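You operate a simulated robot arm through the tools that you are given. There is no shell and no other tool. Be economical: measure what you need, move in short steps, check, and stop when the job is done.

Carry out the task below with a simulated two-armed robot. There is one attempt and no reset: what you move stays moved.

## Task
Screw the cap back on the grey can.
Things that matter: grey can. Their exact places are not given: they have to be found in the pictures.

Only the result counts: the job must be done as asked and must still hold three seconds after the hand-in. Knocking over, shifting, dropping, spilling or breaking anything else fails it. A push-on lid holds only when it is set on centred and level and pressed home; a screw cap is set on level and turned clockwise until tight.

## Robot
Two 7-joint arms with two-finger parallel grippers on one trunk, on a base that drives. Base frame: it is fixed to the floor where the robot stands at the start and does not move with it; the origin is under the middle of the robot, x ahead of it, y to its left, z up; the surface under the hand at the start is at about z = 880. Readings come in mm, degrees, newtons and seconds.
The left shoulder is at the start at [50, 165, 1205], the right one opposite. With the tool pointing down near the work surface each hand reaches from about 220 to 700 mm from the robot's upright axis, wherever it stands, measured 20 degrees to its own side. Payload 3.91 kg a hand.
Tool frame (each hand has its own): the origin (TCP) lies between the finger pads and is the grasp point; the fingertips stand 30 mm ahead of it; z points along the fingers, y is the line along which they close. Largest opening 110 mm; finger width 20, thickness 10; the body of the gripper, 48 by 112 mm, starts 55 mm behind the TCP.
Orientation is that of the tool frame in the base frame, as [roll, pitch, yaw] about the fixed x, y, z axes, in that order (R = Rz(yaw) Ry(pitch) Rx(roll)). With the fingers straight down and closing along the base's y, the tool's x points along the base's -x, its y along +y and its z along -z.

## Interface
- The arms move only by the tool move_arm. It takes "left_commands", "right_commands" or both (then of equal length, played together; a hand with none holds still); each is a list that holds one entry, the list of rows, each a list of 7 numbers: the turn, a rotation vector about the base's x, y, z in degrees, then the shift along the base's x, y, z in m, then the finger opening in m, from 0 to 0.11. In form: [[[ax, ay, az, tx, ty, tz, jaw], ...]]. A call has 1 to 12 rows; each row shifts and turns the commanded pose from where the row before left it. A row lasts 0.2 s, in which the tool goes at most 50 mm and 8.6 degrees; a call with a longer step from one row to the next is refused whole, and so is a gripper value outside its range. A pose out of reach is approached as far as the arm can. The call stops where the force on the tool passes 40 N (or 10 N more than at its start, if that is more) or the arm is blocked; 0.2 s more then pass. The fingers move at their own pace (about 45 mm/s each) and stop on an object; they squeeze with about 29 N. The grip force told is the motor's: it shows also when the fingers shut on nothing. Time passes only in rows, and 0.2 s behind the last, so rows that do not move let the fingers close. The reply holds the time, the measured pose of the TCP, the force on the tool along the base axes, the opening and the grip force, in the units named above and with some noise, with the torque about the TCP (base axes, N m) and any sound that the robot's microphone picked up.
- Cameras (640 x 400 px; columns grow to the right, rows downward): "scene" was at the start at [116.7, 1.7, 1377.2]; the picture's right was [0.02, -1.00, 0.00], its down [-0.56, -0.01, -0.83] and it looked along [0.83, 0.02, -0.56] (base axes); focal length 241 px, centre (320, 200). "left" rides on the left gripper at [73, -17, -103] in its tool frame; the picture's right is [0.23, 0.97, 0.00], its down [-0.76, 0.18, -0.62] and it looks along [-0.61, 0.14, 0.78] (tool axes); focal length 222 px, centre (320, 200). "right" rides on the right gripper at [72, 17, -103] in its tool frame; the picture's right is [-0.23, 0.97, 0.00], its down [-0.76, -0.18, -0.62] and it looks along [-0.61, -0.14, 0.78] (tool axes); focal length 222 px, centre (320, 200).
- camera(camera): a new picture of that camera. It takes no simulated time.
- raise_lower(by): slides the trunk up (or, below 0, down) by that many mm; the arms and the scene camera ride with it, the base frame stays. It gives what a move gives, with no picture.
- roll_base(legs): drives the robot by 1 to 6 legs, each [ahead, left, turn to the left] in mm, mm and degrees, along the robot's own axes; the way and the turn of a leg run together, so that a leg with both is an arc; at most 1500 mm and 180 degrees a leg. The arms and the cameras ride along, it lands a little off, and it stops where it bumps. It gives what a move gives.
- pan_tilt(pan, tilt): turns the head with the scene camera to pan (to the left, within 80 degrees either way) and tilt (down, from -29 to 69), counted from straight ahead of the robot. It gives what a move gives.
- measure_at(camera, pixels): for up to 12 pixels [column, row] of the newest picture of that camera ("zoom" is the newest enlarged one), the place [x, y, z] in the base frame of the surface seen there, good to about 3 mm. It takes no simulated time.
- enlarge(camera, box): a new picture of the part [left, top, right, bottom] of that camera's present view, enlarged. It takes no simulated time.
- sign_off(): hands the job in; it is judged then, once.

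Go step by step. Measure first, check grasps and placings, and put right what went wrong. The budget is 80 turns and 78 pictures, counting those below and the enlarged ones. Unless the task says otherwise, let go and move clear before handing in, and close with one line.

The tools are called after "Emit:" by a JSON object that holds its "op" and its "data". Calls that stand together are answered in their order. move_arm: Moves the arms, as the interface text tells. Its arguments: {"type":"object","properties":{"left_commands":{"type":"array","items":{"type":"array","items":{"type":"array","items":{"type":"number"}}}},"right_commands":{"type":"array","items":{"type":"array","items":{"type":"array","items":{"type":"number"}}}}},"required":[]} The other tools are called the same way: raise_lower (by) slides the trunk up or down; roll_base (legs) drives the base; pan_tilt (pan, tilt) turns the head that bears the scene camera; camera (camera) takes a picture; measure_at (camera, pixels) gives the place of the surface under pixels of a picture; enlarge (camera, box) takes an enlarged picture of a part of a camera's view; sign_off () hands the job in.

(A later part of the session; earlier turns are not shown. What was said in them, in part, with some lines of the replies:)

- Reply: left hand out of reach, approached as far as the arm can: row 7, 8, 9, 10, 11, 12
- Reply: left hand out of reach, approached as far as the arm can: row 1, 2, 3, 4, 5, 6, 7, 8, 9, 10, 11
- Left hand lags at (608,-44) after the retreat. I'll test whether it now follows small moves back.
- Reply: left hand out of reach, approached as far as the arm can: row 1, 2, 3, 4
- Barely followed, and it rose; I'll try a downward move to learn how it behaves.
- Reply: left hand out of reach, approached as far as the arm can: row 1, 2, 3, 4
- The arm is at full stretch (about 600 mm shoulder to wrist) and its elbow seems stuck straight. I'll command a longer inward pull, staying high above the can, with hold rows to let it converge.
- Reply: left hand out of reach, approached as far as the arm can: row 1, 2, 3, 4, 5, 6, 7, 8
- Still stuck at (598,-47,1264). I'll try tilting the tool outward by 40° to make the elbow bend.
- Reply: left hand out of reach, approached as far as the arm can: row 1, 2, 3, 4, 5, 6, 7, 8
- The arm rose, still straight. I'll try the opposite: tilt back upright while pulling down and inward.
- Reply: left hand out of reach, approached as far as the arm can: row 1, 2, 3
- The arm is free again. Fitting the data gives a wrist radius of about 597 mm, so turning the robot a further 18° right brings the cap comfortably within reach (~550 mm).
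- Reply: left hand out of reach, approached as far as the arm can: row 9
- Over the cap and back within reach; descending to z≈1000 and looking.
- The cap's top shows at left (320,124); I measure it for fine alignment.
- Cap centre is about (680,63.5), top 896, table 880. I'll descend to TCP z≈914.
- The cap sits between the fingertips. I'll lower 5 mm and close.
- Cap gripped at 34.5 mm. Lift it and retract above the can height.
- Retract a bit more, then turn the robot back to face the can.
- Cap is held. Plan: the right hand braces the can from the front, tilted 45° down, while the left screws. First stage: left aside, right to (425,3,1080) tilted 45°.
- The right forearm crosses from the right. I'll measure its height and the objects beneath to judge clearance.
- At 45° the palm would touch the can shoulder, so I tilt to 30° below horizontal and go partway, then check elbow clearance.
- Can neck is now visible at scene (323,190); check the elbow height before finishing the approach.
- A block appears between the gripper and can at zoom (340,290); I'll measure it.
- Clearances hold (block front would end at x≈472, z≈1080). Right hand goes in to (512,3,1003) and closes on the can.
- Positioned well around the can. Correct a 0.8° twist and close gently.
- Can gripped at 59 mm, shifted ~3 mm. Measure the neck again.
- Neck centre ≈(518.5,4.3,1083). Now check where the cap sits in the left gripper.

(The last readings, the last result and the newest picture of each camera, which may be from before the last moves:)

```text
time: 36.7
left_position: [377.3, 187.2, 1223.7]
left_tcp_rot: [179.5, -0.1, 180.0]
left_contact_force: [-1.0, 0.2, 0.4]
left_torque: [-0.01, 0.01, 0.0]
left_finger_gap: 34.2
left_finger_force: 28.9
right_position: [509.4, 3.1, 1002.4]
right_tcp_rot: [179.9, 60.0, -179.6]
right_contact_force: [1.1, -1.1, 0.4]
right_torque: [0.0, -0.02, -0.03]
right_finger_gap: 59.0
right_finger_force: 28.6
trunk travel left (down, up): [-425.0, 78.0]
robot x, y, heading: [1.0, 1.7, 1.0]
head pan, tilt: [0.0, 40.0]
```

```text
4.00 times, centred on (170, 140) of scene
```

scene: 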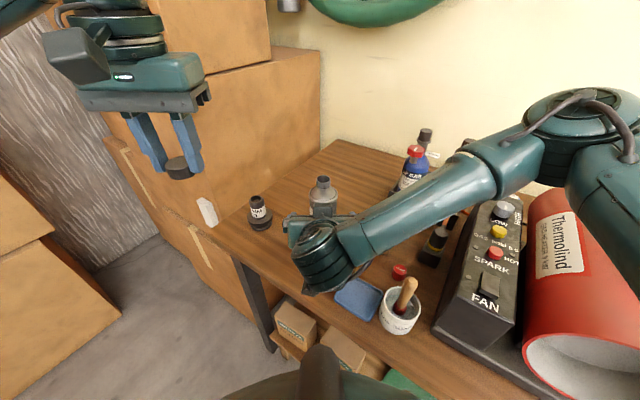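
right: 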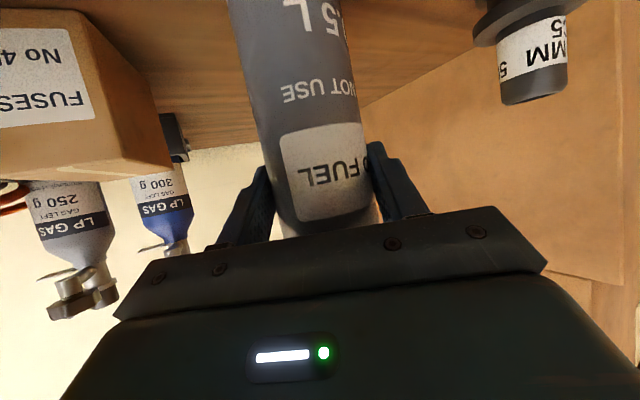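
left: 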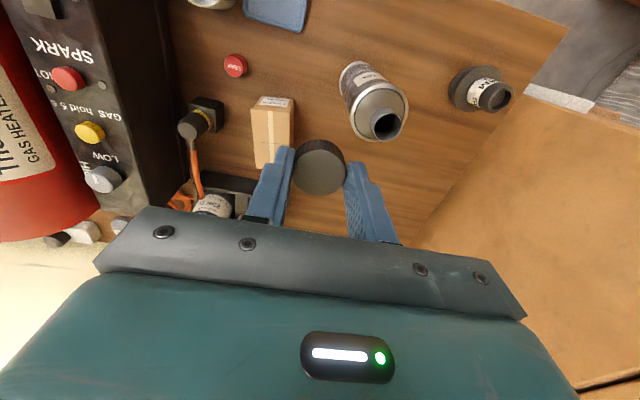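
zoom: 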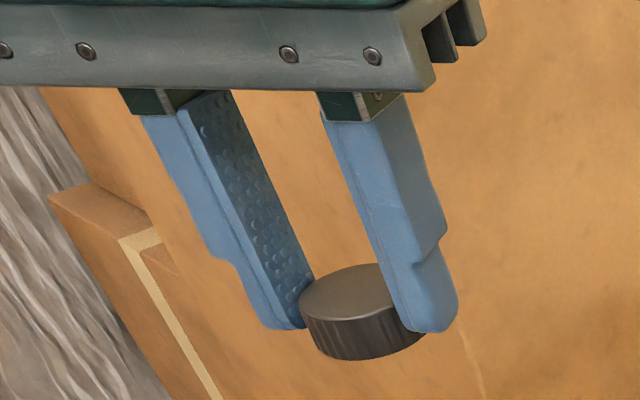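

The cap is level between the pads. Measure its rim in a fresh left picture.

Emit:
{"op": "camera", "data": {"camera": "left"}}

Emit:
{"op": "measure_at", "data": {"camera": "left", "pixels": [[319, 152], [319, 195], [319, 173], [300, 162], [339, 162], [302, 183], [338, 183]]}}

```text
48 pictures are left
```

left: 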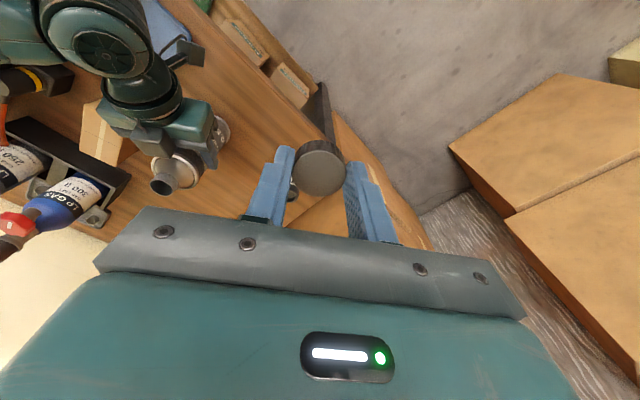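

```text
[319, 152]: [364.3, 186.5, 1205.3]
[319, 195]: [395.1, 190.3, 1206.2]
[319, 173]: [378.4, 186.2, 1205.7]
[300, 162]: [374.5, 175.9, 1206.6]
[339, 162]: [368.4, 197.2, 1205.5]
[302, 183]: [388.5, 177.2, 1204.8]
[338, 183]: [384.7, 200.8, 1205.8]
```

Cap centre is at TCP +(2,0.7), bottom at TCP−35. Now move the left hand over the neck while turning it +77° counter-clockwise to gain screwing range.

Emit:
{"op": "move_arm", "data": {"left_commands": [[[0, 0, 8.5, 0.045, 0, 0, 0.015], [0, 0, 8.5, 0.045, 0, 0, 0.015], [0, 0, 8.5, 0.045, 0, 0, 0.015], [0, 0, 8.5, 0.004, -0.04, 0, 0.015], [0, 0, 8.5, 0, -0.04, 0, 0.015], [0, 0, 8.5, 0, -0.04, 0, 0.015], [0, 0, 8.5, 0, -0.04, 0, 0.015], [0, 0, 8.5, 0, -0.025, -0.02, 0.015], [0, 0, 8.5, 0, 0, -0.025, 0.015], [0, 0, 0, 0, 0, -0.025, 0.015], [0, 0, 0, 0, 0, 0, 0.015]]]}}

Emit:
{"op": "camera", "data": {"camera": "scene"}}

Emit:
{"op": "enlarge", "data": {"camera": "scene", "box": [270, 125, 370, 215]}}

Emit:
{"op": "camera", "data": {"camera": "left"}}

```text
time: 39.1
left_position: [516.9, 1.5, 1152.6]
left_tcp_rot: [179.5, 0.0, -103.6]
left_contact_force: [-0.6, -0.2, -0.4]
left_torque: [-0.01, -0.01, 0.01]
left_finger_gap: 33.9
left_finger_force: 29.3
right_position: [508.7, 4.6, 1003.9]
right_tcp_rot: [179.9, 60.0, -179.5]
right_contact_force: [-0.3, 0.6, -0.4]
right_torque: [0.01, 0.02, 0.04]
right_finger_gap: 58.8
right_finger_force: 28.8
trunk travel left (down, up): [-425.0, 78.0]
robot x, y, heading: [-0.0, 0.2, 1.2]
head pan, tilt: [0.0, 40.0]
```

```text
47 pictures are left
```

scene: 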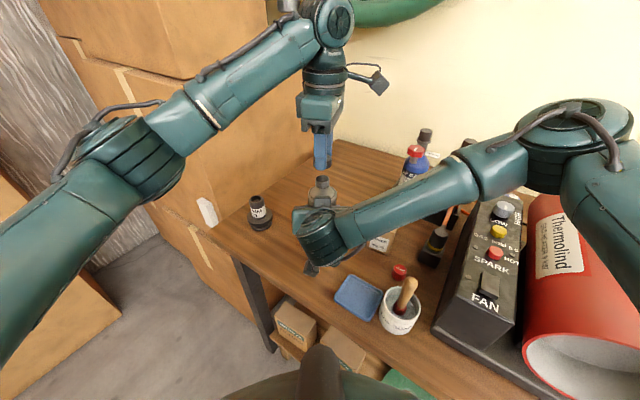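

```text
4.44 times, centred on (320, 170) of scene
```

zoom: 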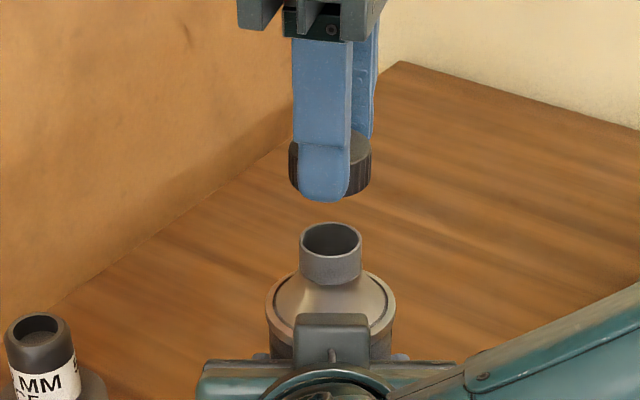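

```text
45 pictures are left
```

left: 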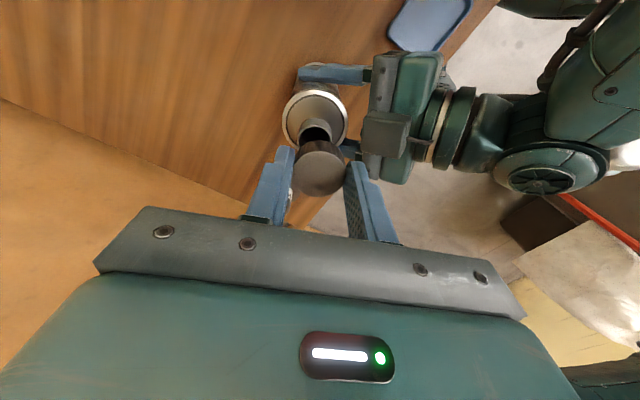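

Cap is over the neck; I'll measure both again for lateral alignment.

Emit:
{"op": "measure_at", "data": {"camera": "left", "pixels": [[319, 152], [319, 195], [300, 162], [339, 162], [302, 183], [338, 183]]}}

Emit:
{"op": "measure_at", "data": {"camera": "zoom", "pixels": [[303, 240], [359, 240], [331, 224], [331, 256], [310, 230], [352, 230], [310, 250], [352, 250], [295, 185], [366, 185]]}}

```text
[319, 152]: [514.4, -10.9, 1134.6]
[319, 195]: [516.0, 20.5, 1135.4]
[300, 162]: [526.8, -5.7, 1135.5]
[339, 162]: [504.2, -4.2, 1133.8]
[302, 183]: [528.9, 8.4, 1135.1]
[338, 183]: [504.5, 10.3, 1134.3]
```

```text
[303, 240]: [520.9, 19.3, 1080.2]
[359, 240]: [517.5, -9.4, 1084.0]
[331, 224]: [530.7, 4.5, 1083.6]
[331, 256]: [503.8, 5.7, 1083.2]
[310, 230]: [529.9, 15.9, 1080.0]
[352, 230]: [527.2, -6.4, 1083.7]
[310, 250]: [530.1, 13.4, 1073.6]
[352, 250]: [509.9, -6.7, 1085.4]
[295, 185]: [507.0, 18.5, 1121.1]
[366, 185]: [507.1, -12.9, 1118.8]
```

Cap ≈(516,4.6), neck ≈(518,4.8). Shift +1.5 mm in x and descend gently to contact.

Emit:
{"op": "move_arm", "data": {"left_commands": [[[0, 0, 0, 0.0015, 0, -0.015, 0.015], [0, 0, 0, 0, 0, -0.014, 0.015], [0, 0, 0, 0, 0, -0.002, 0.015], [0, 0, 0, 0, 0, -0.001, 0.015], [0, 0, 0, 0, 0, 0, 0.015]]]}}

Emit:
{"op": "enlarge", "data": {"camera": "scene", "box": [285, 150, 355, 200]}}

```text
time: 40.3
left_position: [517.0, 3.0, 1120.0]
left_tcp_rot: [179.5, -0.1, -103.6]
left_contact_force: [-0.2, -0.2, -0.6]
left_torque: [0.01, 0.0, -0.02]
left_finger_gap: 34.2
left_finger_force: 28.7
right_position: [509.9, 2.7, 1004.0]
right_tcp_rot: [179.9, 60.1, -179.6]
right_contact_force: [-0.5, 1.0, -0.5]
right_torque: [-0.03, 0.0, -0.01]
right_finger_gap: 59.0
right_finger_force: 29.0
trunk travel left (down, up): [-425.0, 78.0]
robot x, y, heading: [-0.8, 0.9, 0.9]
head pan, tilt: [0.0, 40.0]
```

```text
8.00 times, centred on (320, 175) of scene
```

zoom: 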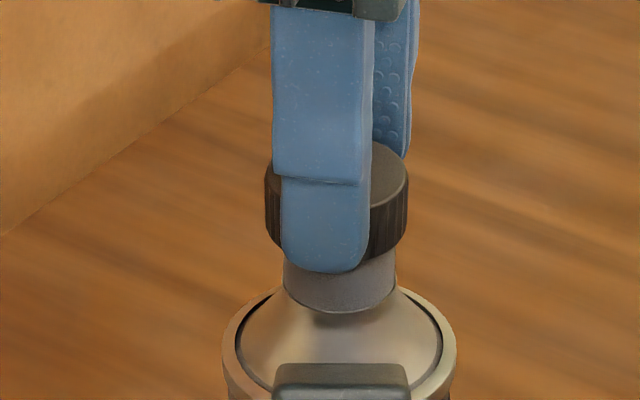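

In zoom the cap (265–407) is ~1 mm left of the neck (284–395). Nudge −y 0.8 mm and descend in 1 mm steps to feel contact.

Emit:
{"op": "move_arm", "data": {"left_commands": [[[0, 0, 0, 0, -0.0008, -0.001, 0.015], [0, 0, 0, 0, 0, -0.001, 0.015], [0, 0, 0, 0, 0, -0.001, 0.015], [0, 0, 0, 0, 0, -0.001, 0.015], [0, 0, 0, 0, 0, 0, 0.015]]]}}

```text
time: 41.5
left_position: [517.1, 1.8, 1117.0]
left_tcp_rot: [179.5, -0.1, -103.7]
left_contact_force: [-2.0, 0.0, 7.1]
left_torque: [0.0, -0.06, -0.03]
left_finger_gap: 34.6
left_finger_force: 28.9
right_position: [509.8, 3.1, 1002.7]
right_tcp_rot: [179.9, 60.0, -179.6]
right_contact_force: [3.1, -0.8, -4.1]
right_torque: [0.15, 0.05, -0.05]
right_finger_gap: 58.9
right_finger_force: 28.6
trunk travel left (down, up): [-425.0, 78.0]
robot x, y, heading: [-3.0, 3.5, 1.0]
head pan, tilt: [0.0, 40.0]
```

Contact felt (7 N). Start turning clockwise with a slight downward feed.

Emit:
{"op": "move_arm", "data": {"left_commands": [[[0, 0, -8, 0, 0, -0.0003, 0.015], [0, 0, -8, 0, 0, -0.0001, 0.015], [0, 0, -8, 0, 0, -0.0001, 0.015], [0, 0, -8, 0, 0, -0.0001, 0.015], [0, 0, -8, 0, 0, -0.0001, 0.015], [0, 0, -8, 0, 0, -0.0001, 0.015], [0, 0, -8, 0, 0, -0.0001, 0.015], [0, 0, -8, 0, 0, -0.0001, 0.015], [0, 0, -8, 0, 0, -0.0001, 0.015], [0, 0, -8, 0, 0, -0.0001, 0.015], [0, 0, 0, 0, 0, 0, 0.015]]]}}

Emit:
{"op": "enlarge", "data": {"camera": "scene", "box": [285, 150, 355, 200]}}

```text
time: 43.9
left_position: [518.1, 2.3, 1115.1]
left_tcp_rot: [179.4, -0.1, 176.3]
left_contact_force: [-1.2, 5.5, 0.7]
left_torque: [0.2, 0.04, 0.05]
left_finger_gap: 34.6
left_finger_force: 29.2
right_position: [510.1, 2.3, 1003.4]
right_tcp_rot: [179.9, 59.9, -179.6]
right_contact_force: [1.8, -6.1, -0.6]
right_torque: [0.48, 0.12, -0.12]
right_finger_gap: 58.6
right_finger_force: 28.7
trunk travel left (down, up): [-425.0, 78.0]
robot x, y, heading: [0.5, -1.3, 1.1]
head pan, tilt: [0.0, 40.0]
```

```text
8.00 times, centred on (320, 175) of scene
```

zoom: 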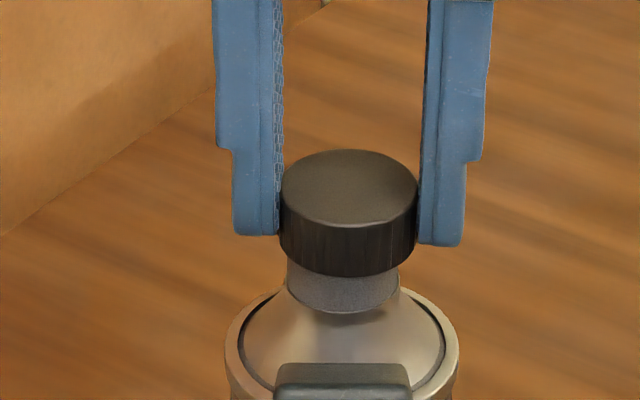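

The cap came onto the neck but sits ~1.5 mm to the right, due to its 2 mm offset from the TCP. I'll recenter and continue turning about the cap's own axis.

Emit:
{"op": "move_arm", "data": {"left_commands": [[[0, 0, 0, -0.0014, 0.002, 0, 0.015], [0, 0, -8, 0.0002, 0.0002, -0.0003, 0.015], [0, 0, -8, 0.0002, 0.0002, -0.0002, 0.015], [0, 0, -8, 0.0002, 0.0002, -0.0001, 0.015], [0, 0, -8, 0.0002, 0.0002, -0.0001, 0.015], [0, 0, -8, 0.0002, 0.0002, -0.0001, 0.015], [0, 0, -8, 0.0002, 0.0002, -0.0001, 0.015], [0, 0, -8, 0.0002, 0.0002, -0.0001, 0.015], [0, 0, -8, 0.0002, 0.0002, -0.0001, 0.015], [0, 0, -8, 0.0002, 0.0002, -0.0001, 0.015], [0, 0, -8, 0, 0, -0.0001, 0.015], [0, 0, 0, 0, 0, 0, 0.015]]]}}

Emit:
{"op": "enlarge", "data": {"camera": "scene", "box": [285, 150, 355, 200]}}

```text
time: 46.5
left_position: [516.9, 6.2, 1114.2]
left_tcp_rot: [179.4, -0.1, 96.4]
left_contact_force: [4.9, 5.5, 0.0]
left_torque: [0.21, -0.15, 0.03]
left_finger_gap: 34.1
left_finger_force: 29.2
right_position: [508.1, 3.5, 1003.3]
right_tcp_rot: [179.9, 60.0, -179.5]
right_contact_force: [-4.7, -4.3, 0.0]
right_torque: [0.39, -0.34, -0.1]
right_finger_gap: 59.2
right_finger_force: 29.4
trunk travel left (down, up): [-425.0, 78.0]
robot x, y, heading: [-2.1, -2.2, 1.1]
head pan, tilt: [0.0, 40.0]
```

```text
8.00 times, centred on (320, 175) of scene
```

zoom: 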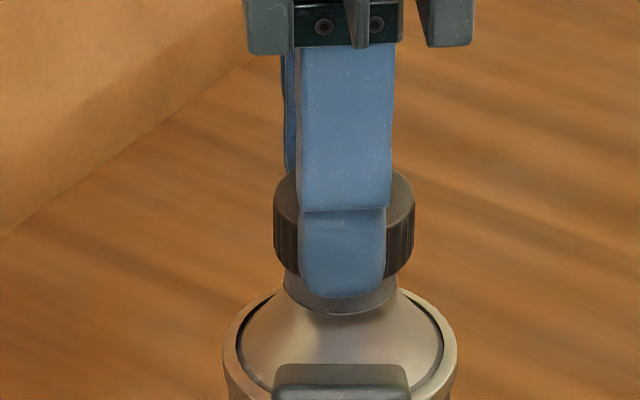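

Still engaged with little torque; z dropped to 1114.2. Relieve the side force and continue another 80°.

Emit:
{"op": "move_arm", "data": {"left_commands": [[[0, 0, 0, 0.001, 0.001, 0, 0.015], [0, 0, -8, 0.0002, -0.0002, -0.0002, 0.015], [0, 0, -8, 0.0002, -0.0002, -0.0001, 0.015], [0, 0, -8, 0.0002, -0.0002, -0.0001, 0.015], [0, 0, -8, 0.0002, -0.0002, -0.0001, 0.015], [0, 0, -8, 0.0002, -0.0002, -0.0001, 0.015], [0, 0, -8, 0.0002, -0.0002, -0.0001, 0.015], [0, 0, -8, 0.0002, -0.0002, -0.0001, 0.015], [0, 0, -8, 0.0002, -0.0002, -0.0001, 0.015], [0, 0, -8, 0.0002, -0.0002, -0.0001, 0.015], [0, 0, -8, 0, 0, -0.0001, 0.015], [0, 0, 0, 0, 0, 0, 0.015]]]}}

Emit:
{"op": "enlarge", "data": {"camera": "scene", "box": [285, 150, 355, 200]}}

```text
time: 49.1
left_position: [521.4, 3.9, 1111.2]
left_tcp_rot: [179.5, 0.0, 16.1]
left_contact_force: [8.1, 4.5, 1.2]
left_torque: [0.16, -0.28, 0.0]
left_finger_gap: 34.3
left_finger_force: 29.5
right_position: [509.3, 3.1, 1003.7]
right_tcp_rot: [179.9, 60.0, -179.5]
right_contact_force: [-8.8, -6.3, -1.1]
right_torque: [0.28, -0.52, -0.04]
right_finger_gap: 59.0
right_finger_force: 28.9
trunk travel left (down, up): [-425.0, 78.0]
robot x, y, heading: [2.7, 0.9, 1.2]
head pan, tilt: [0.0, 40.0]
```

```text
8.00 times, centred on (320, 175) of scene
```

zoom: 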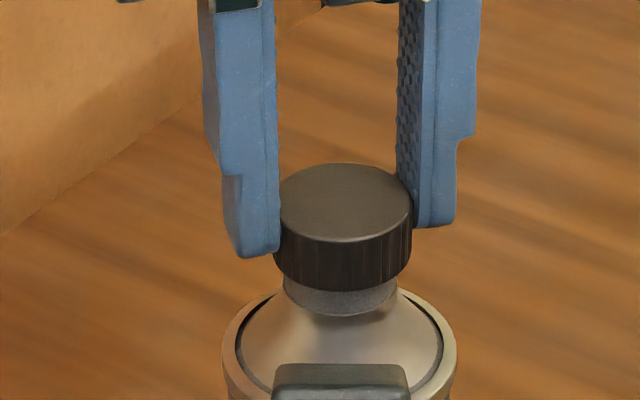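

The cap is threading down (z 1111, neck visibly shorter), no tightness yet. Hand yaw is near its limit, so I'll open, rise, turn back and regrasp.

Emit:
{"op": "move_arm", "data": {"left_commands": [[[0, 0, 0, 0.0015, 0.001, 0, 0.015], [0, 0, 0, 0, 0, 0, 0.05], [0, 0, 0, 0, 0, 0, 0.055], [0, 0, 0, 0, 0, 0.02, 0.055], [0, 0, 0, 0, 0, 0.02, 0.055], [0, 0, 8.5, 0, 0, 0, 0.055], [0, 0, 8.5, 0, 0, 0, 0.055], [0, 0, 8.5, 0, 0, 0, 0.055], [0, 0, 8.5, 0, 0, 0, 0.055], [0, 0, 8.5, 0, 0, 0, 0.055], [0, 0, 8.5, 0, 0, 0, 0.055], [0, 0, 8.5, 0, 0, 0, 0.055]]]}}

Emit:
{"op": "enlarge", "data": {"camera": "scene", "box": [285, 150, 355, 200]}}

```text
time: 51.7
left_position: [522.9, 5.1, 1153.1]
left_tcp_rot: [179.4, 0.1, 75.9]
left_contact_force: [0.6, -0.3, 0.5]
left_torque: [0.0, 0.02, 0.01]
left_finger_gap: 55.0
left_finger_force: 0.1
right_position: [509.8, 3.3, 1003.4]
right_tcp_rot: [179.9, 60.0, -179.5]
right_contact_force: [0.6, 0.8, -0.9]
right_torque: [0.03, 0.0, 0.02]
right_finger_gap: 58.7
right_finger_force: 28.8
trunk travel left (down, up): [-425.0, 78.0]
robot x, y, heading: [-0.9, 0.4, 0.8]
head pan, tilt: [0.0, 40.0]
```

```text
8.00 times, centred on (320, 175) of scene
```

zoom: 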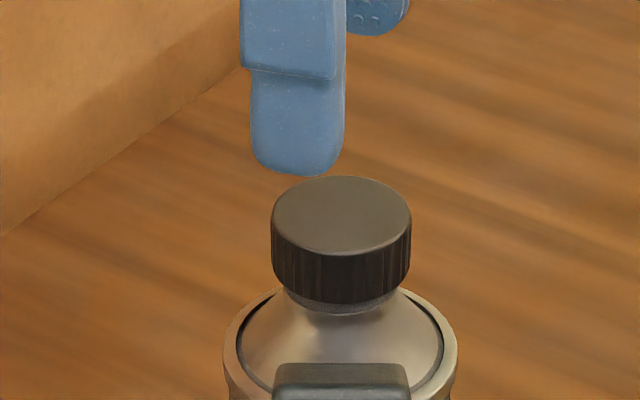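

Released; the cap settled well centred (271–411) and level on the neck. Measure its top while turning the hand back.

Emit:
{"op": "measure_at", "data": {"camera": "zoom", "pixels": [[341, 182], [341, 252], [274, 216], [408, 216], [341, 216], [341, 300], [341, 310], [290, 195], [390, 195]]}}

Emit:
{"op": "move_arm", "data": {"left_commands": [[[0, 0, 8.5, 0, 0, 0, 0.055], [0, 0, 8.5, 0, 0, 0, 0.055], [0, 0, 8.5, 0, 0, 0, 0.055], [0, 0, 8.5, 0, 0, 0, 0.055], [0, 0, 8.5, 0, 0, 0, 0.055], [0, 0, 8.5, 0, 0, 0, 0.055], [0, 0, 8.5, 0, 0, 0, 0.055], [0, 0, 8.5, 0, 0, 0, 0.055], [0, 0, 8.5, 0, 0, 0, 0.055], [0, 0, 8.5, 0, 0, 0, 0.055], [0, 0, 8.5, 0, 0, 0, 0.055], [0, 0, 8.5, 0, 0, 0, 0.055]]]}}

```text
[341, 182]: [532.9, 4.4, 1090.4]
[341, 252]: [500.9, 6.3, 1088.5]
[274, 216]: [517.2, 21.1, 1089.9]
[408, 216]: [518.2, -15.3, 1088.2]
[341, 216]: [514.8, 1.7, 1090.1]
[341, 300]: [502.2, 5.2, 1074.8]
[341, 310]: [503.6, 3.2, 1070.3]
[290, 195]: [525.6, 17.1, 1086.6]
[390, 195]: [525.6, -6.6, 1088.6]
```

```text
time: 54.3
left_position: [522.2, 5.6, 1152.2]
left_tcp_rot: [179.4, -0.1, 178.1]
left_contact_force: [0.9, 0.0, -0.2]
left_torque: [0.03, -0.01, 0.02]
left_finger_gap: 54.8
left_finger_force: 0.0
right_position: [508.9, 2.6, 1003.6]
right_tcp_rot: [179.8, 60.0, -179.6]
right_contact_force: [-0.5, 0.0, -1.0]
right_torque: [0.0, -0.01, -0.03]
right_finger_gap: 58.7
right_finger_force: 29.3
trunk travel left (down, up): [-425.0, 78.0]
robot x, y, heading: [-3.0, -2.0, 1.2]
head pan, tilt: [0.0, 40.0]
```

Cap top centre ≈(517.5,4,1089). Turn back the rest, recentre, and lower to TCP z≈1107, then grip.

Emit:
{"op": "move_arm", "data": {"left_commands": [[[0, 0, 8.5, -0.005, -0.0015, 0, 0.055], [0, 0, 8.5, 0, 0, 0, 0.055], [0, 0, 8.5, 0, 0, 0, 0.055], [0, 0, 8.5, 0, 0, 0, 0.055], [0, 0, 8.5, 0, 0, 0, 0.055], [0, 0, 8.5, 0, 0, 0, 0.055], [0, 0, 8.5, 0, 0, 0, 0.055], [0, 0, 8.5, 0, 0, 0, 0.055], [0, 0, 8.5, 0, 0, -0.02, 0.055], [0, 0, 0, 0, 0, -0.02, 0.055], [0, 0, 0, 0, 0, -0.005, 0.055], [0, 0, 0, 0, 0, 0, 0.055]]]}}

Emit:
{"op": "enlarge", "data": {"camera": "scene", "box": [285, 150, 355, 200]}}

Emit:
{"op": "enlarge", "data": {"camera": "left", "box": [240, 120, 400, 220]}}

```text
time: 56.9
left_position: [517.2, 4.6, 1108.2]
left_tcp_rot: [179.5, -0.1, -105.6]
left_contact_force: [-1.6, -0.7, 0.5]
left_torque: [0.0, 0.01, -0.02]
left_finger_gap: 55.0
left_finger_force: 0.0
right_position: [510.3, 2.9, 1003.5]
right_tcp_rot: [179.8, 60.1, -179.6]
right_contact_force: [-0.1, -0.1, 0.2]
right_torque: [-0.04, 0.1, 0.01]
right_finger_gap: 58.9
right_finger_force: 29.4
trunk travel left (down, up): [-425.0, 78.0]
robot x, y, heading: [-1.3, -1.2, 1.2]
head pan, tilt: [0.0, 40.0]
```

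```text
8.00 times, centred on (320, 175) of scene
```

zoom: 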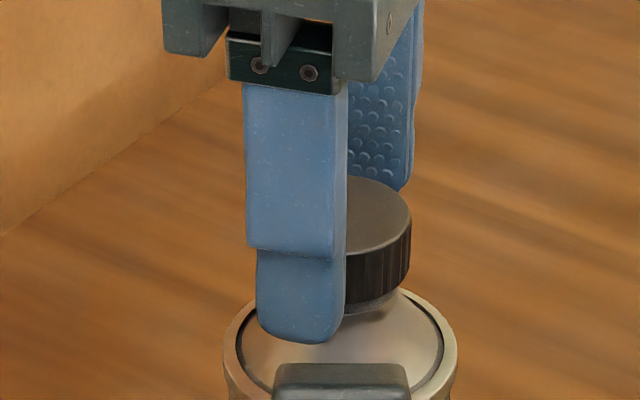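

```text
4.00 times, centred on (320, 170) of left
```

zoom: 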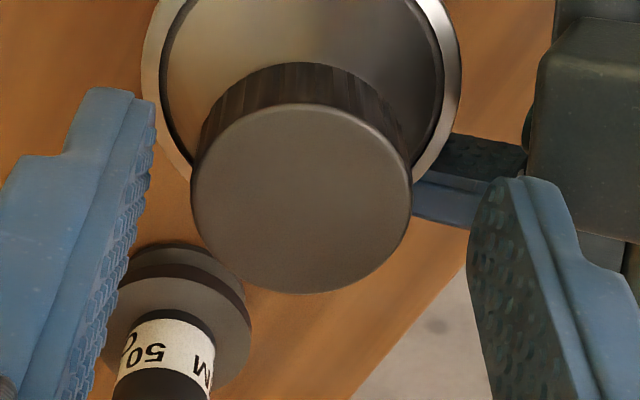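

Cap is ~1.5 mm toward one finger; shift +x 1.5 mm, close on it, then turn clockwise.

Emit:
{"op": "move_arm", "data": {"left_commands": [[[0, 0, 0, 0.0015, -0.0004, -0.001, 0.05], [0, 0, 0, 0, 0, 0, 0.035], [0, 0, 0, 0, 0, 0, 0.025], [0, 0, 0, 0, 0, 0, 0.015], [0, 0, 0, 0, 0, 0, 0.015], [0, 0, 0, 0, 0, 0, 0.015], [0, 0, -8, 0, 0, 0, 0.015], [0, 0, -8, 0, 0, -0.0001, 0.015], [0, 0, -8, 0, 0, -0.0001, 0.015], [0, 0, -8, 0, 0, -0.0001, 0.015], [0, 0, -8, 0, 0, -0.0001, 0.015], [0, 0, 0, 0, 0, 0, 0.015]]]}}

Emit:
{"op": "enlarge", "data": {"camera": "scene", "box": [285, 150, 355, 200]}}

```text
time: 59.5
left_position: [518.3, 2.9, 1105.0]
left_tcp_rot: [179.5, 0.1, -145.9]
left_contact_force: [10.5, -0.1, 1.2]
left_torque: [0.11, -0.41, -0.01]
left_finger_gap: 33.5
left_finger_force: 28.9
right_position: [508.9, 4.8, 1005.3]
right_tcp_rot: [180.0, 59.9, -179.5]
right_contact_force: [-10.5, 0.2, 1.8]
right_torque: [-0.06, -0.42, 0.0]
right_finger_gap: 58.7
right_finger_force: 28.6
trunk travel left (down, up): [-425.0, 78.0]
robot x, y, heading: [1.6, -0.2, 1.2]
head pan, tilt: [0.0, 40.0]
```

```text
8.00 times, centred on (320, 175) of scene
```

zoom: 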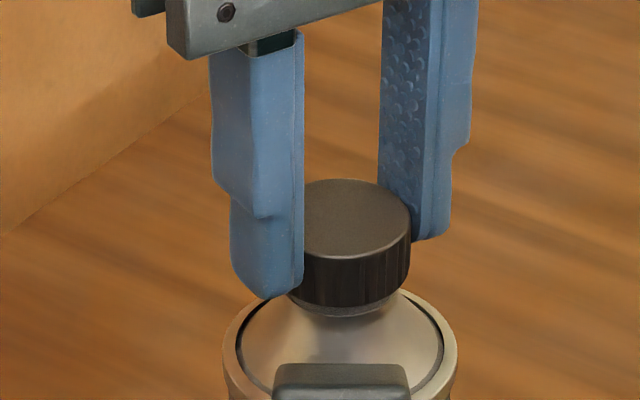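

Gripped and turning; relieve the 10 N side load with +x 1.5 mm and keep going.

Emit:
{"op": "move_arm", "data": {"left_commands": [[[0, 0, 0, 0.0015, 0, 0, 0.015], [0, 0, -8.5, 0, 0, -0.0001, 0.015], [0, 0, -8.5, 0, 0, -0.0001, 0.015], [0, 0, -8.5, 0, 0, -0.0001, 0.015], [0, 0, -8.5, 0, 0, -0.0001, 0.015], [0, 0, -8.5, 0, 0, -0.0001, 0.015], [0, 0, -8.5, 0, 0, -0.0001, 0.015], [0, 0, -8.5, 0, 0, -0.0001, 0.015], [0, 0, -8.5, 0, 0, -0.0001, 0.015], [0, 0, -8.5, 0, 0, -0.0001, 0.015], [0, 0, -8.5, 0, 0, -0.0001, 0.015], [0, 0, 0, 0, 0, 0, 0.015]]]}}

Emit:
{"op": "enlarge", "data": {"camera": "scene", "box": [285, 150, 355, 200]}}

```text
time: 62.1
left_position: [520.0, 3.9, 1105.6]
left_tcp_rot: [179.5, -0.2, 129.2]
left_contact_force: [-7.7, 2.1, 0.2]
left_torque: [0.19, 0.42, -0.04]
left_finger_gap: 33.7
left_finger_force: 29.0
right_position: [510.2, 3.2, 1003.6]
right_tcp_rot: [179.9, 60.0, -179.7]
right_contact_force: [8.0, -2.3, 0.2]
right_torque: [0.04, 0.42, 0.0]
right_finger_gap: 58.5
right_finger_force: 29.0
trunk travel left (down, up): [-425.0, 78.0]
robot x, y, heading: [-0.6, 0.3, 1.1]
head pan, tilt: [0.0, 40.0]
```

```text
8.00 times, centred on (320, 175) of scene
```

zoom: 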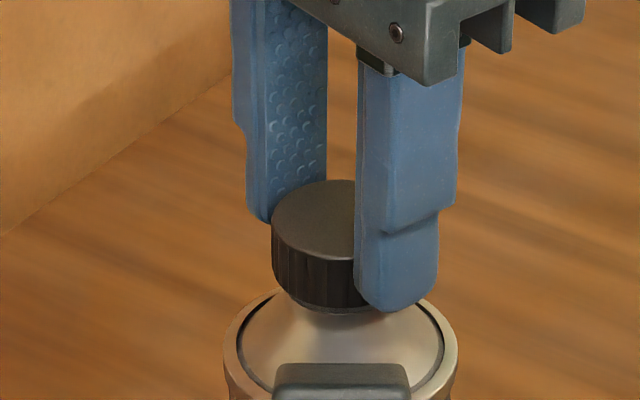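

The cap creeps down; no tightening torque yet. Continue clockwise.

Emit:
{"op": "move_arm", "data": {"left_commands": [[[0, 0, 0, -0.0015, 0, 0, 0.015], [0, 0, -8.5, 0, 0, -0.0001, 0.015], [0, 0, -8.5, 0, 0, -0.0001, 0.015], [0, 0, -8.5, 0, 0, -0.0001, 0.015], [0, 0, -8.5, 0, 0, -0.0001, 0.015], [0, 0, -8.5, 0, 0, -0.0001, 0.015], [0, 0, -8.5, 0, 0, -0.0001, 0.015], [0, 0, -8.5, 0, 0, -0.0001, 0.015], [0, 0, -8.5, 0, 0, -0.0001, 0.015], [0, 0, -8.5, 0, 0, -0.0001, 0.015], [0, 0, -8.5, 0, 0, -0.0001, 0.015], [0, 0, 0, 0, 0, 0, 0.015]]]}}

Emit:
{"op": "enlarge", "data": {"camera": "scene", "box": [285, 150, 355, 200]}}

```text
time: 64.7
left_position: [518.4, 4.1, 1105.3]
left_tcp_rot: [179.3, -0.1, 44.3]
left_contact_force: [12.3, 7.1, -0.6]
left_torque: [0.44, -0.6, -0.02]
left_finger_gap: 33.8
left_finger_force: 28.5
right_position: [509.1, 3.8, 1005.1]
right_tcp_rot: [179.9, 60.0, -179.5]
right_contact_force: [-14.3, -6.6, 3.0]
right_torque: [0.25, -0.38, -0.08]
right_finger_gap: 58.9
right_finger_force: 28.9
trunk travel left (down, up): [-425.0, 78.0]
robot x, y, heading: [-0.5, -1.5, 1.1]
head pan, tilt: [0.0, 40.0]
```

```text
8.00 times, centred on (320, 175) of scene
```

zoom: 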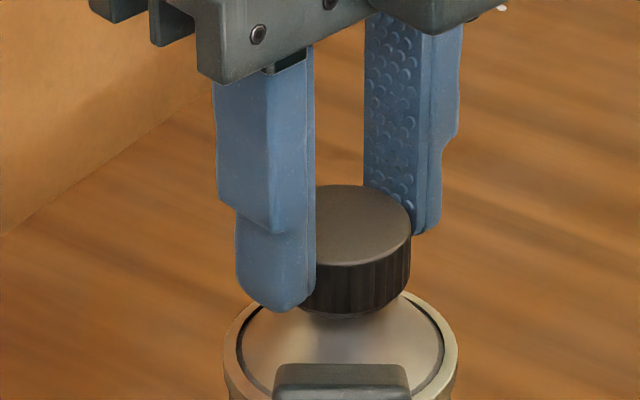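

The neck is nearly hidden. Keep turning, watching torque.

Emit:
{"op": "move_arm", "data": {"left_commands": [[[0, 0, 0, 0.0015, 0.001, 0, 0.015], [0, 0, -8.5, 0, 0, -0.0001, 0.015], [0, 0, -8.5, 0, 0, -0.0001, 0.015], [0, 0, -8.5, 0, 0, -0.0001, 0.015], [0, 0, -8.5, 0, 0, -0.0001, 0.015], [0, 0, 0, 0, 0, 0, 0.015]]]}}

Emit:
{"op": "enlarge", "data": {"camera": "scene", "box": [285, 150, 355, 200]}}

```text
time: 66.1
left_position: [519.4, 2.6, 1104.0]
left_tcp_rot: [179.4, 0.1, 10.1]
left_contact_force: [-9.1, -1.1, 0.4]
left_torque: [0.13, 0.26, -0.02]
left_finger_gap: 33.7
left_finger_force: 29.0
right_position: [509.8, 4.4, 1004.7]
right_tcp_rot: [180.0, 60.1, -179.7]
right_contact_force: [10.1, 1.4, -0.5]
right_torque: [-0.27, 0.74, 0.01]
right_finger_gap: 58.9
right_finger_force: 29.4
trunk travel left (down, up): [-425.0, 78.0]
robot x, y, heading: [-1.5, 5.1, 1.2]
head pan, tilt: [0.0, 40.0]
```

```text
8.00 times, centred on (320, 175) of scene
```

zoom: 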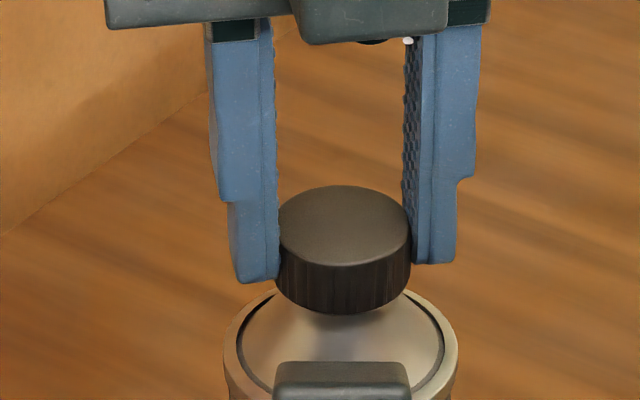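

Yaw limit again without tightness; release, rise and wind back.

Emit:
{"op": "move_arm", "data": {"left_commands": [[[0, 0, 0, -0.001, 0, 0, 0.04], [0, 0, 0, 0, 0, 0, 0.055], [0, 0, 0, 0, 0, 0.02, 0.055], [0, 0, 0, 0, 0, 0.02, 0.055], [0, 0, 8.5, 0, 0, 0, 0.055], [0, 0, 8.5, 0, 0, 0, 0.055], [0, 0, 8.5, 0, 0, 0, 0.055], [0, 0, 8.5, 0, 0, 0, 0.055], [0, 0, 8.5, 0, 0, 0, 0.055], [0, 0, 8.5, 0, 0, 0, 0.055], [0, 0, 8.5, 0, 0, 0, 0.055], [0, 0, 8.5, 0, 0, 0, 0.055]]]}}

Emit:
{"op": "enlarge", "data": {"camera": "scene", "box": [285, 150, 355, 200]}}

Emit:
{"op": "move_arm", "data": {"left_commands": [[[0, 0, 8.5, 0, 0, 0, 0.055], [0, 0, 8.5, 0, 0, 0, 0.055], [0, 0, 8.5, 0, 0, 0, 0.055], [0, 0, 8.5, 0, 0, 0, 0.055], [0, 0, 8.5, 0, 0, 0, 0.055], [0, 0, 8.5, 0, 0, 0, 0.055], [0, 0, 8.5, 0, 0, 0, 0.055], [0, 0, 8.5, 0, 0, 0, 0.055], [0, 0, 8.5, 0, 0, 0, 0.055], [0, 0, 8.5, 0, 0, 0, 0.055], [0, 0, 8.5, 0, 0, 0, 0.055], [0, 0, 8.5, 0, 0, 0, 0.055]]]}}

```text
time: 68.7
left_position: [518.2, 5.0, 1143.6]
left_tcp_rot: [179.6, 0.0, 78.5]
left_contact_force: [1.0, 0.6, -0.2]
left_torque: [0.01, 0.0, -0.02]
left_finger_gap: 54.8
left_finger_force: 0.1
right_position: [510.7, 3.9, 1003.1]
right_tcp_rot: [179.9, 59.9, -179.6]
right_contact_force: [0.0, -0.9, 0.3]
right_torque: [-0.06, 0.0, 0.02]
right_finger_gap: 59.0
right_finger_force: 28.6
trunk travel left (down, up): [-425.0, 78.0]
robot x, y, heading: [-0.5, -0.9, 1.0]
head pan, tilt: [0.0, 40.0]
```

```text
8.00 times, centred on (320, 175) of scene
```

zoom: 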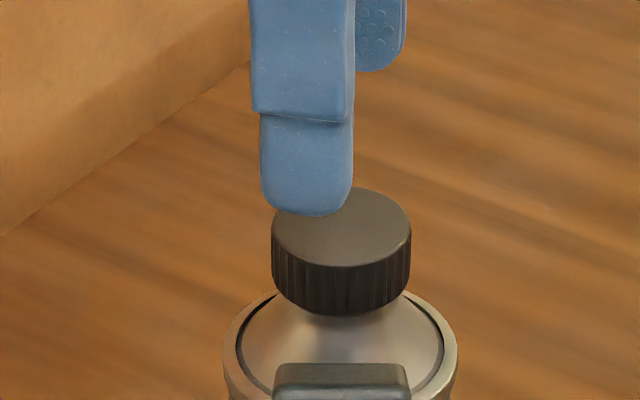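

```text
time: 71.3
left_position: [518.5, 4.9, 1143.4]
left_tcp_rot: [179.5, -0.1, -179.6]
left_contact_force: [-0.1, -0.3, -0.1]
left_torque: [0.02, -0.01, -0.02]
left_finger_gap: 54.8
left_finger_force: 0.0
right_position: [508.1, 4.0, 1002.7]
right_tcp_rot: [179.9, 60.0, -179.7]
right_contact_force: [-0.1, -1.0, 0.5]
right_torque: [-0.04, 0.03, -0.02]
right_finger_gap: 58.7
right_finger_force: 29.1
trunk travel left (down, up): [-425.0, 78.0]
robot x, y, heading: [2.5, -2.0, 1.1]
head pan, tilt: [0.0, 40.0]
```

Another ~2 mm of thread taken. Wind back the rest, lower to z≈1104.

Emit:
{"op": "move_arm", "data": {"left_commands": [[[0, 0, 8.5, -0.0005, -0.0006, 0, 0.055], [0, 0, 8.5, 0, 0, 0, 0.055], [0, 0, 8.5, 0, 0, 0, 0.055], [0, 0, 8.5, 0, 0, 0, 0.055], [0, 0, 8.5, 0, 0, 0, 0.055], [0, 0, 8.5, 0, 0, 0, 0.055], [0, 0, 8.5, 0, 0, 0, 0.055], [0, 0, 8.5, 0, 0, 0, 0.055], [0, 0, 8.5, 0, 0, -0.02, 0.055], [0, 0, 0, 0, 0, -0.0195, 0.055], [0, 0, 0, 0, 0, 0, 0.055]]]}}

Emit:
{"op": "enlarge", "data": {"camera": "left", "box": [240, 120, 400, 220]}}

```text
time: 73.7
left_position: [519.8, 3.6, 1104.9]
left_tcp_rot: [179.5, -0.1, -103.1]
left_contact_force: [0.3, 0.1, 0.1]
left_torque: [-0.01, 0.01, -0.02]
left_finger_gap: 54.9
left_finger_force: 0.1
right_position: [509.8, 3.0, 1004.5]
right_tcp_rot: [179.9, 59.9, -179.6]
right_contact_force: [-0.8, 0.2, -1.4]
right_torque: [0.07, 0.02, 0.01]
right_finger_gap: 58.8
right_finger_force: 29.0
trunk travel left (down, up): [-425.0, 78.0]
robot x, y, heading: [-0.9, 2.4, 0.9]
head pan, tilt: [0.0, 40.0]
```

```text
4.00 times, centred on (320, 170) of left
```

zoom: 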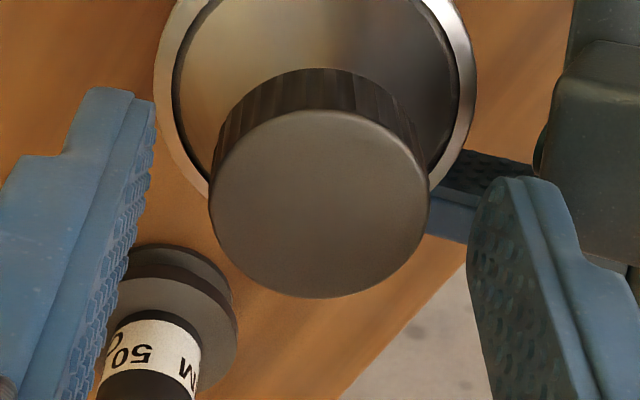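

Well centred. Close and turn clockwise.

Emit:
{"op": "move_arm", "data": {"left_commands": [[[0, 0, 0, -0.0005, 0, 0, 0.045], [0, 0, 0, 0, 0, 0, 0.03], [0, 0, 0, 0, 0, 0, 0.015], [0, 0, 0, 0, 0, 0, 0.015], [0, 0, 0, 0, 0, 0, 0.015], [0, 0, -8.5, 0, 0, 0, 0.015], [0, 0, -8.5, 0, 0, -0.0001, 0.015], [0, 0, -8.5, 0, 0, -0.0001, 0.015], [0, 0, -8.5, 0, 0, -0.0001, 0.015], [0, 0, -8.5, 0, 0, -0.0001, 0.015], [0, 0, -8.5, 0, 0, -0.0001, 0.015], [0, 0, 0, 0, 0, 0, 0.015]]]}}

```text
time: 76.3
left_position: [518.4, 4.4, 1104.2]
left_tcp_rot: [179.3, 0.0, -154.2]
left_contact_force: [-0.6, 0.7, 0.8]
left_torque: [-0.04, -0.1, 0.7]
left_finger_gap: 33.3
left_finger_force: 29.5
right_position: [510.5, 3.5, 1002.9]
right_tcp_rot: [179.9, 60.0, -179.7]
right_contact_force: [0.6, -1.9, 0.0]
right_torque: [0.08, 0.06, -0.67]
right_finger_gap: 58.8
right_finger_force: 29.0
trunk travel left (down, up): [-425.0, 78.0]
robot x, y, heading: [1.9, 3.4, 1.1]
head pan, tilt: [0.0, 40.0]
```

Torque about z rose to 0.7 N·m: it's tightening. A bit more, then look.

Emit:
{"op": "move_arm", "data": {"left_commands": [[[0, 0, -6, 0, 0, 0, 0.015], [0, 0, -6, 0, 0, 0, 0.015], [0, 0, -6, 0, 0, 0, 0.015], [0, 0, 0, 0, 0, 0, 0.015]]]}}

Emit:
{"op": "enlarge", "data": {"camera": "scene", "box": [285, 150, 355, 200]}}

```text
time: 77.3
left_position: [516.8, 4.2, 1103.8]
left_tcp_rot: [179.4, -0.2, -172.2]
left_contact_force: [-2.3, 0.8, 0.4]
left_torque: [-0.06, 0.01, 0.39]
left_finger_gap: 34.6
left_finger_force: 29.2
right_position: [509.5, 4.6, 1004.0]
right_tcp_rot: [179.9, 60.0, -179.6]
right_contact_force: [0.4, -1.1, -0.5]
right_torque: [0.13, 0.24, -0.39]
right_finger_gap: 58.7
right_finger_force: 29.1
trunk travel left (down, up): [-425.0, 78.0]
robot x, y, heading: [-1.6, 1.7, 1.3]
head pan, tilt: [0.0, 40.0]
```

```text
8.00 times, centred on (320, 175) of scene
```

zoom: 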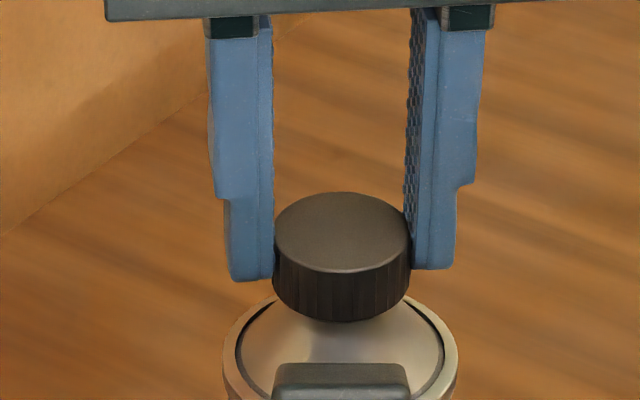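

Torque dipped to 0.39; cap sits lower. Turn further to tell tight from slip.

Emit:
{"op": "move_arm", "data": {"left_commands": [[[0, 0, -6, 0, 0, 0, 0.015], [0, 0, -6, 0, 0, 0, 0.015], [0, 0, -6, 0, 0, 0, 0.015]]]}}

Emit:
{"op": "move_arm", "data": {"left_commands": [[[0, 0, -6, 0, 0, 0, 0.015], [0, 0, -6, 0, 0, 0, 0.015], [0, 0, -6, 0, 0, 0, 0.015]]]}}

Emit:
{"op": "enlarge", "data": {"camera": "scene", "box": [285, 150, 355, 200]}}

```text
time: 78.1
left_position: [516.8, 4.5, 1103.7]
left_tcp_rot: [179.5, -0.1, 169.7]
left_contact_force: [0.7, -1.3, 0.7]
left_torque: [-0.11, -0.04, 0.3]
left_finger_gap: 33.3
left_finger_force: 28.6
right_position: [508.8, 4.8, 1003.0]
right_tcp_rot: [-180.0, 60.0, -179.5]
right_contact_force: [1.0, 1.3, -0.1]
right_torque: [-0.09, 0.02, -0.26]
right_finger_gap: 58.8
right_finger_force: 29.2
trunk travel left (down, up): [-425.0, 78.0]
robot x, y, heading: [2.5, -0.3, 0.9]
head pan, tilt: [0.0, 40.0]
```

```text
time: 78.9
left_position: [518.2, 2.6, 1104.7]
left_tcp_rot: [179.5, 0.0, 151.7]
left_contact_force: [0.2, -8.0, 0.9]
left_torque: [-0.33, -0.02, 0.68]
left_finger_gap: 34.0
left_finger_force: 29.0
right_position: [509.7, 3.5, 1004.4]
right_tcp_rot: [179.9, 60.0, -179.5]
right_contact_force: [-0.7, 7.2, -0.5]
right_torque: [-0.42, 0.05, -0.6]
right_finger_gap: 58.2
right_finger_force: 28.8
trunk travel left (down, up): [-425.0, 78.0]
robot x, y, heading: [0.9, -0.5, 1.1]
head pan, tilt: [0.0, 40.0]
```

```text
8.00 times, centred on (320, 175) of scene
```

zoom: 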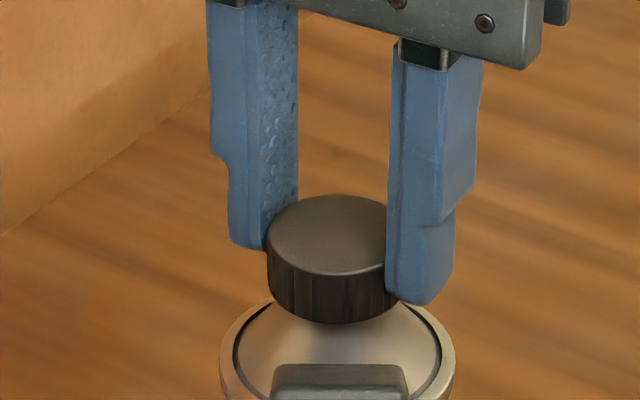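

Height is steady while torque stays 0.3–0.7 with the fingers slipping over the cap: appears tight. One more turn to confirm, and check the can hasn't spun in the right gripper.

Emit:
{"op": "move_arm", "data": {"left_commands": [[[0, 0, -8, 0, 0.001, 0, 0.015], [0, 0, -8, 0, 0, 0, 0.015], [0, 0, -8, 0, 0, 0, 0.015], [0, 0, -8, 0, 0, 0, 0.015], [0, 0, -8, 0, 0, 0, 0.015], [0, 0, -8, 0, 0, 0, 0.015]]]}}

Emit:
{"op": "camera", "data": {"camera": "right"}}

Emit:
{"op": "enlarge", "data": {"camera": "scene", "box": [285, 150, 355, 200]}}

```text
time: 80.3
left_position: [517.3, 5.8, 1102.6]
left_tcp_rot: [179.5, -0.2, 103.7]
left_contact_force: [-8.8, -8.4, 1.8]
left_torque: [-0.32, 0.38, 0.68]
left_finger_gap: 34.5
left_finger_force: 29.2
right_position: [510.1, 4.2, 1003.5]
right_tcp_rot: [180.0, 60.1, -179.7]
right_contact_force: [10.6, 8.9, -2.2]
right_torque: [-0.42, 0.55, -0.62]
right_finger_gap: 59.0
right_finger_force: 28.7
trunk travel left (down, up): [-425.0, 78.0]
robot x, y, heading: [1.0, -0.6, 1.1]
head pan, tilt: [0.0, 40.0]
```

```text
29 pictures are left
```

right: 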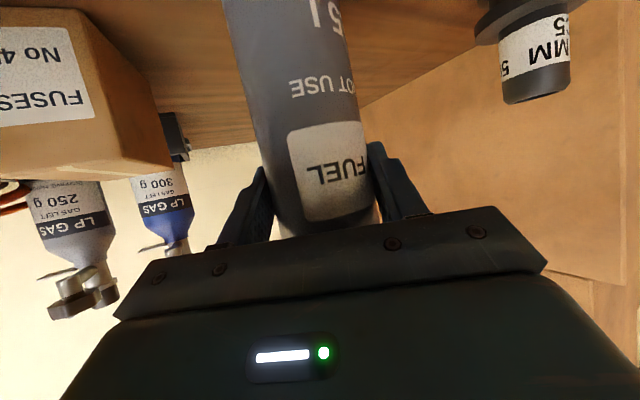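

```text
8.00 times, centred on (320, 175) of scene
```

zoom: 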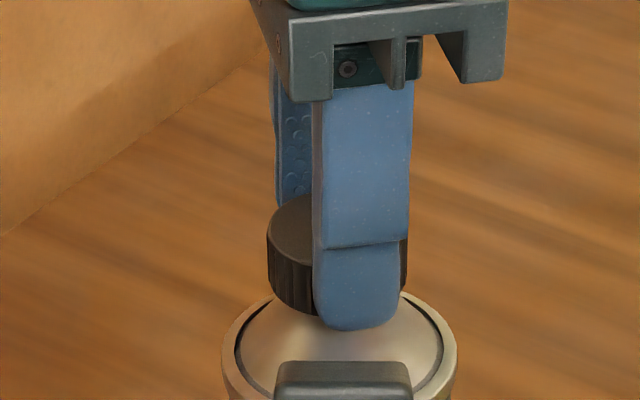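

The can barely turned, so the fingers slip on a tight cap at 0.68 N·m. Release the left hand, lift straight up and check.

Emit:
{"op": "move_arm", "data": {"left_commands": [[[0, 0, 0, 0.001, 0.001, 0, 0.03], [0, 0, 0, 0, 0, 0, 0.05], [0, 0, 0, 0, 0, 0, 0.06], [0, 0, 0, 0, 0, 0.02, 0.06], [0, 0, 0, 0, 0, 0.03, 0.06], [0, 0, 0, 0, 0, 0.04, 0.06]]]}}

Emit:
{"op": "enlarge", "data": {"camera": "scene", "box": [285, 150, 355, 200]}}

Emit:
{"op": "camera", "data": {"camera": "left"}}

```text
time: 81.7
left_position: [519.0, 6.1, 1195.8]
left_tcp_rot: [179.4, 0.0, 103.9]
left_contact_force: [0.5, -0.6, -0.2]
left_torque: [0.04, 0.01, 0.05]
left_finger_gap: 60.2
left_finger_force: 0.0
right_position: [509.1, 4.4, 1004.0]
right_tcp_rot: [180.0, 60.0, -179.5]
right_contact_force: [-1.8, -0.3, 3.4]
right_torque: [-0.06, 0.11, 0.0]
right_finger_gap: 58.7
right_finger_force: 29.2
trunk travel left (down, up): [-425.0, 78.0]
robot x, y, heading: [2.0, 1.2, 1.0]
head pan, tilt: [0.0, 40.0]
```

```text
8.00 times, centred on (320, 175) of scene
```

zoom: 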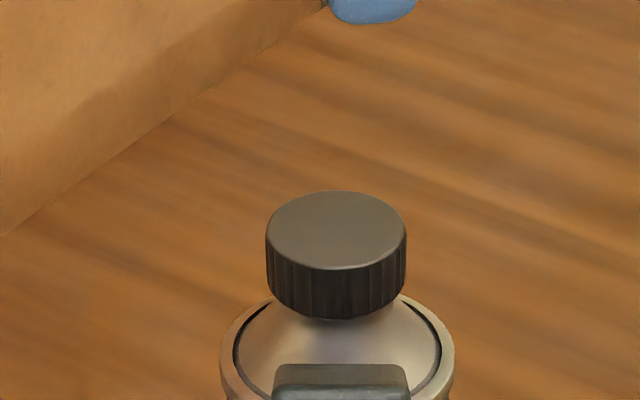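

```text
26 pictures are left
```

left: 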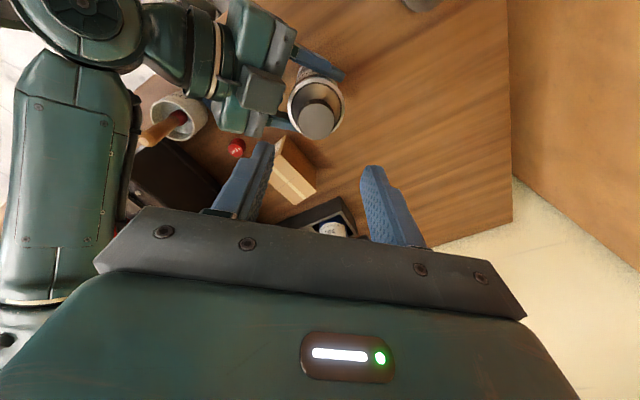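

The cap is on level and centred. Move the left hand aside and open the right gripper.

Emit:
{"op": "move_arm", "data": {"left_commands": [[[0, 0, 0, 0, 0, 0.02, 0.06], [0, 0, 0, -0.01, 0.04, 0.01, 0.06], [0, 0, 0, -0.02, 0.04, 0, 0.06], [0, 0, 0, -0.02, 0.04, 0, 0.06], [0, 0, 0, -0.03, 0.03, 0, 0.06], [0, 0, 0, -0.03, 0.03, 0, 0.06]]], "right_commands": [[[0, 0, 0, 0, 0, 0, 0.062], [0, 0, 0, 0, 0, 0, 0.068], [0, 0, 0, 0, 0, 0, 0.08], [0, 0, 0, 0, 0, 0, 0.1], [0, 0, 0, 0, 0, 0, 0.11], [0, 0, 0, 0, 0, 0, 0.11]]]}}

Emit:
{"op": "camera", "data": {"camera": "right"}}

```text
time: 83.1
left_position: [407.9, 186.4, 1223.8]
left_tcp_rot: [179.5, 0.0, 103.8]
left_contact_force: [0.5, 0.5, 0.0]
left_torque: [0.0, -0.04, -0.02]
left_finger_gap: 59.8
left_finger_force: 0.1
right_position: [509.4, 4.8, 1004.3]
right_tcp_rot: [180.0, 60.1, -179.5]
right_contact_force: [0.3, 0.0, 0.7]
right_torque: [0.02, 0.0, -0.04]
right_finger_gap: 110.2
right_finger_force: 0.0
trunk travel left (down, up): [-425.0, 78.0]
robot x, y, heading: [2.6, 2.0, 1.0]
head pan, tilt: [0.0, 40.0]
```

```text
25 pictures are left
```

right: 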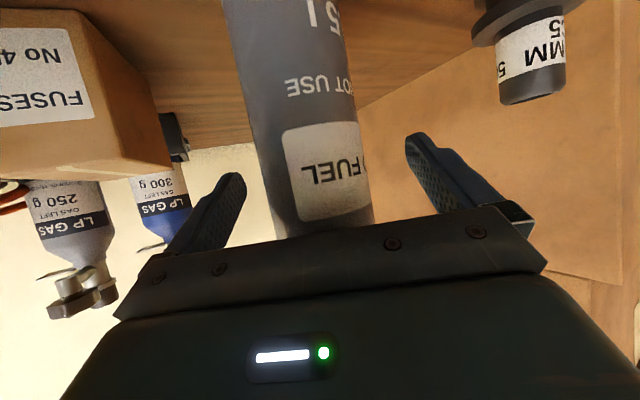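

Can stands free between open fingers. Back the right hand out along its approach and upward.

Emit:
{"op": "move_arm", "data": {"right_commands": [[[0, 0, 0, -0.026, 0, 0.013, 0.11], [0, 0, 0, -0.026, 0, 0.013, 0.11], [0, 0, 0, -0.026, 0, 0.02, 0.11], [0, 0, 0, -0.02, 0, 0.035, 0.11], [0, 0, 0, -0.015, -0.01, 0.04, 0.11], [0, 0, 0, -0.015, -0.03, 0.03, 0.11], [0, 0, 0, -0.015, -0.04, 0.02, 0.11]]]}}

Emit:
{"op": "camera", "data": {"camera": "scene"}}

Emit:
{"op": "enlarge", "data": {"camera": "scene", "box": [270, 160, 370, 260]}}

```text
time: 84.7
left_position: [409.4, 184.9, 1225.3]
left_tcp_rot: [179.4, -0.1, 103.8]
left_contact_force: [-0.2, -0.2, 0.4]
left_torque: [-0.02, 0.0, 0.01]
left_finger_gap: 60.1
left_finger_force: 0.0
right_position: [369.8, -72.0, 1176.7]
right_tcp_rot: [179.9, 60.1, -179.6]
right_contact_force: [-0.3, -1.3, -0.3]
right_torque: [0.01, 0.01, -0.02]
right_finger_gap: 109.8
right_finger_force: 0.0
right hand out of reach, approached as far as the arm can: row 7
trunk travel left (down, up): [-425.0, 78.0]
robot x, y, heading: [1.5, 0.8, 1.0]
head pan, tilt: [0.0, 40.0]
```

```text
24 pictures are left
```

scene: 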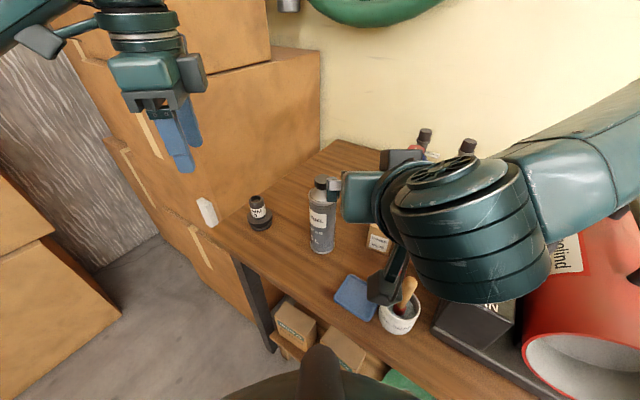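

```text
4.00 times, centred on (320, 210) of scene
```

zoom: 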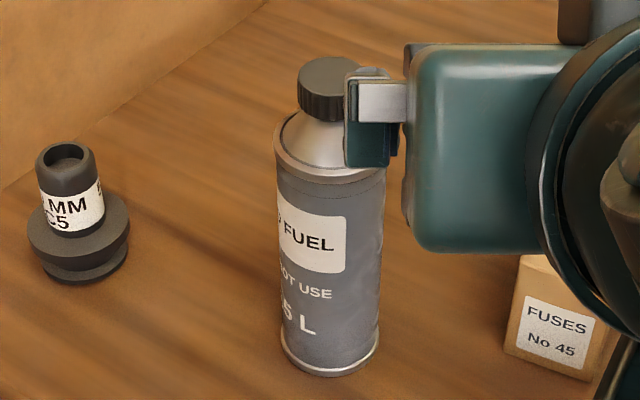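

The can stands upright with the cap seated level, and its neighbours are undisturbed. Both hands are clear, so I'm handing in.

Emit:
{"op": "sign_off", "data": {}}

```text
The job is handed in.
```

The cap is screwed tight on the grey can (torque levelled off at about 0.7 N·m with the fingers slipping on it), the can is upright on the table, and both hands are clear.
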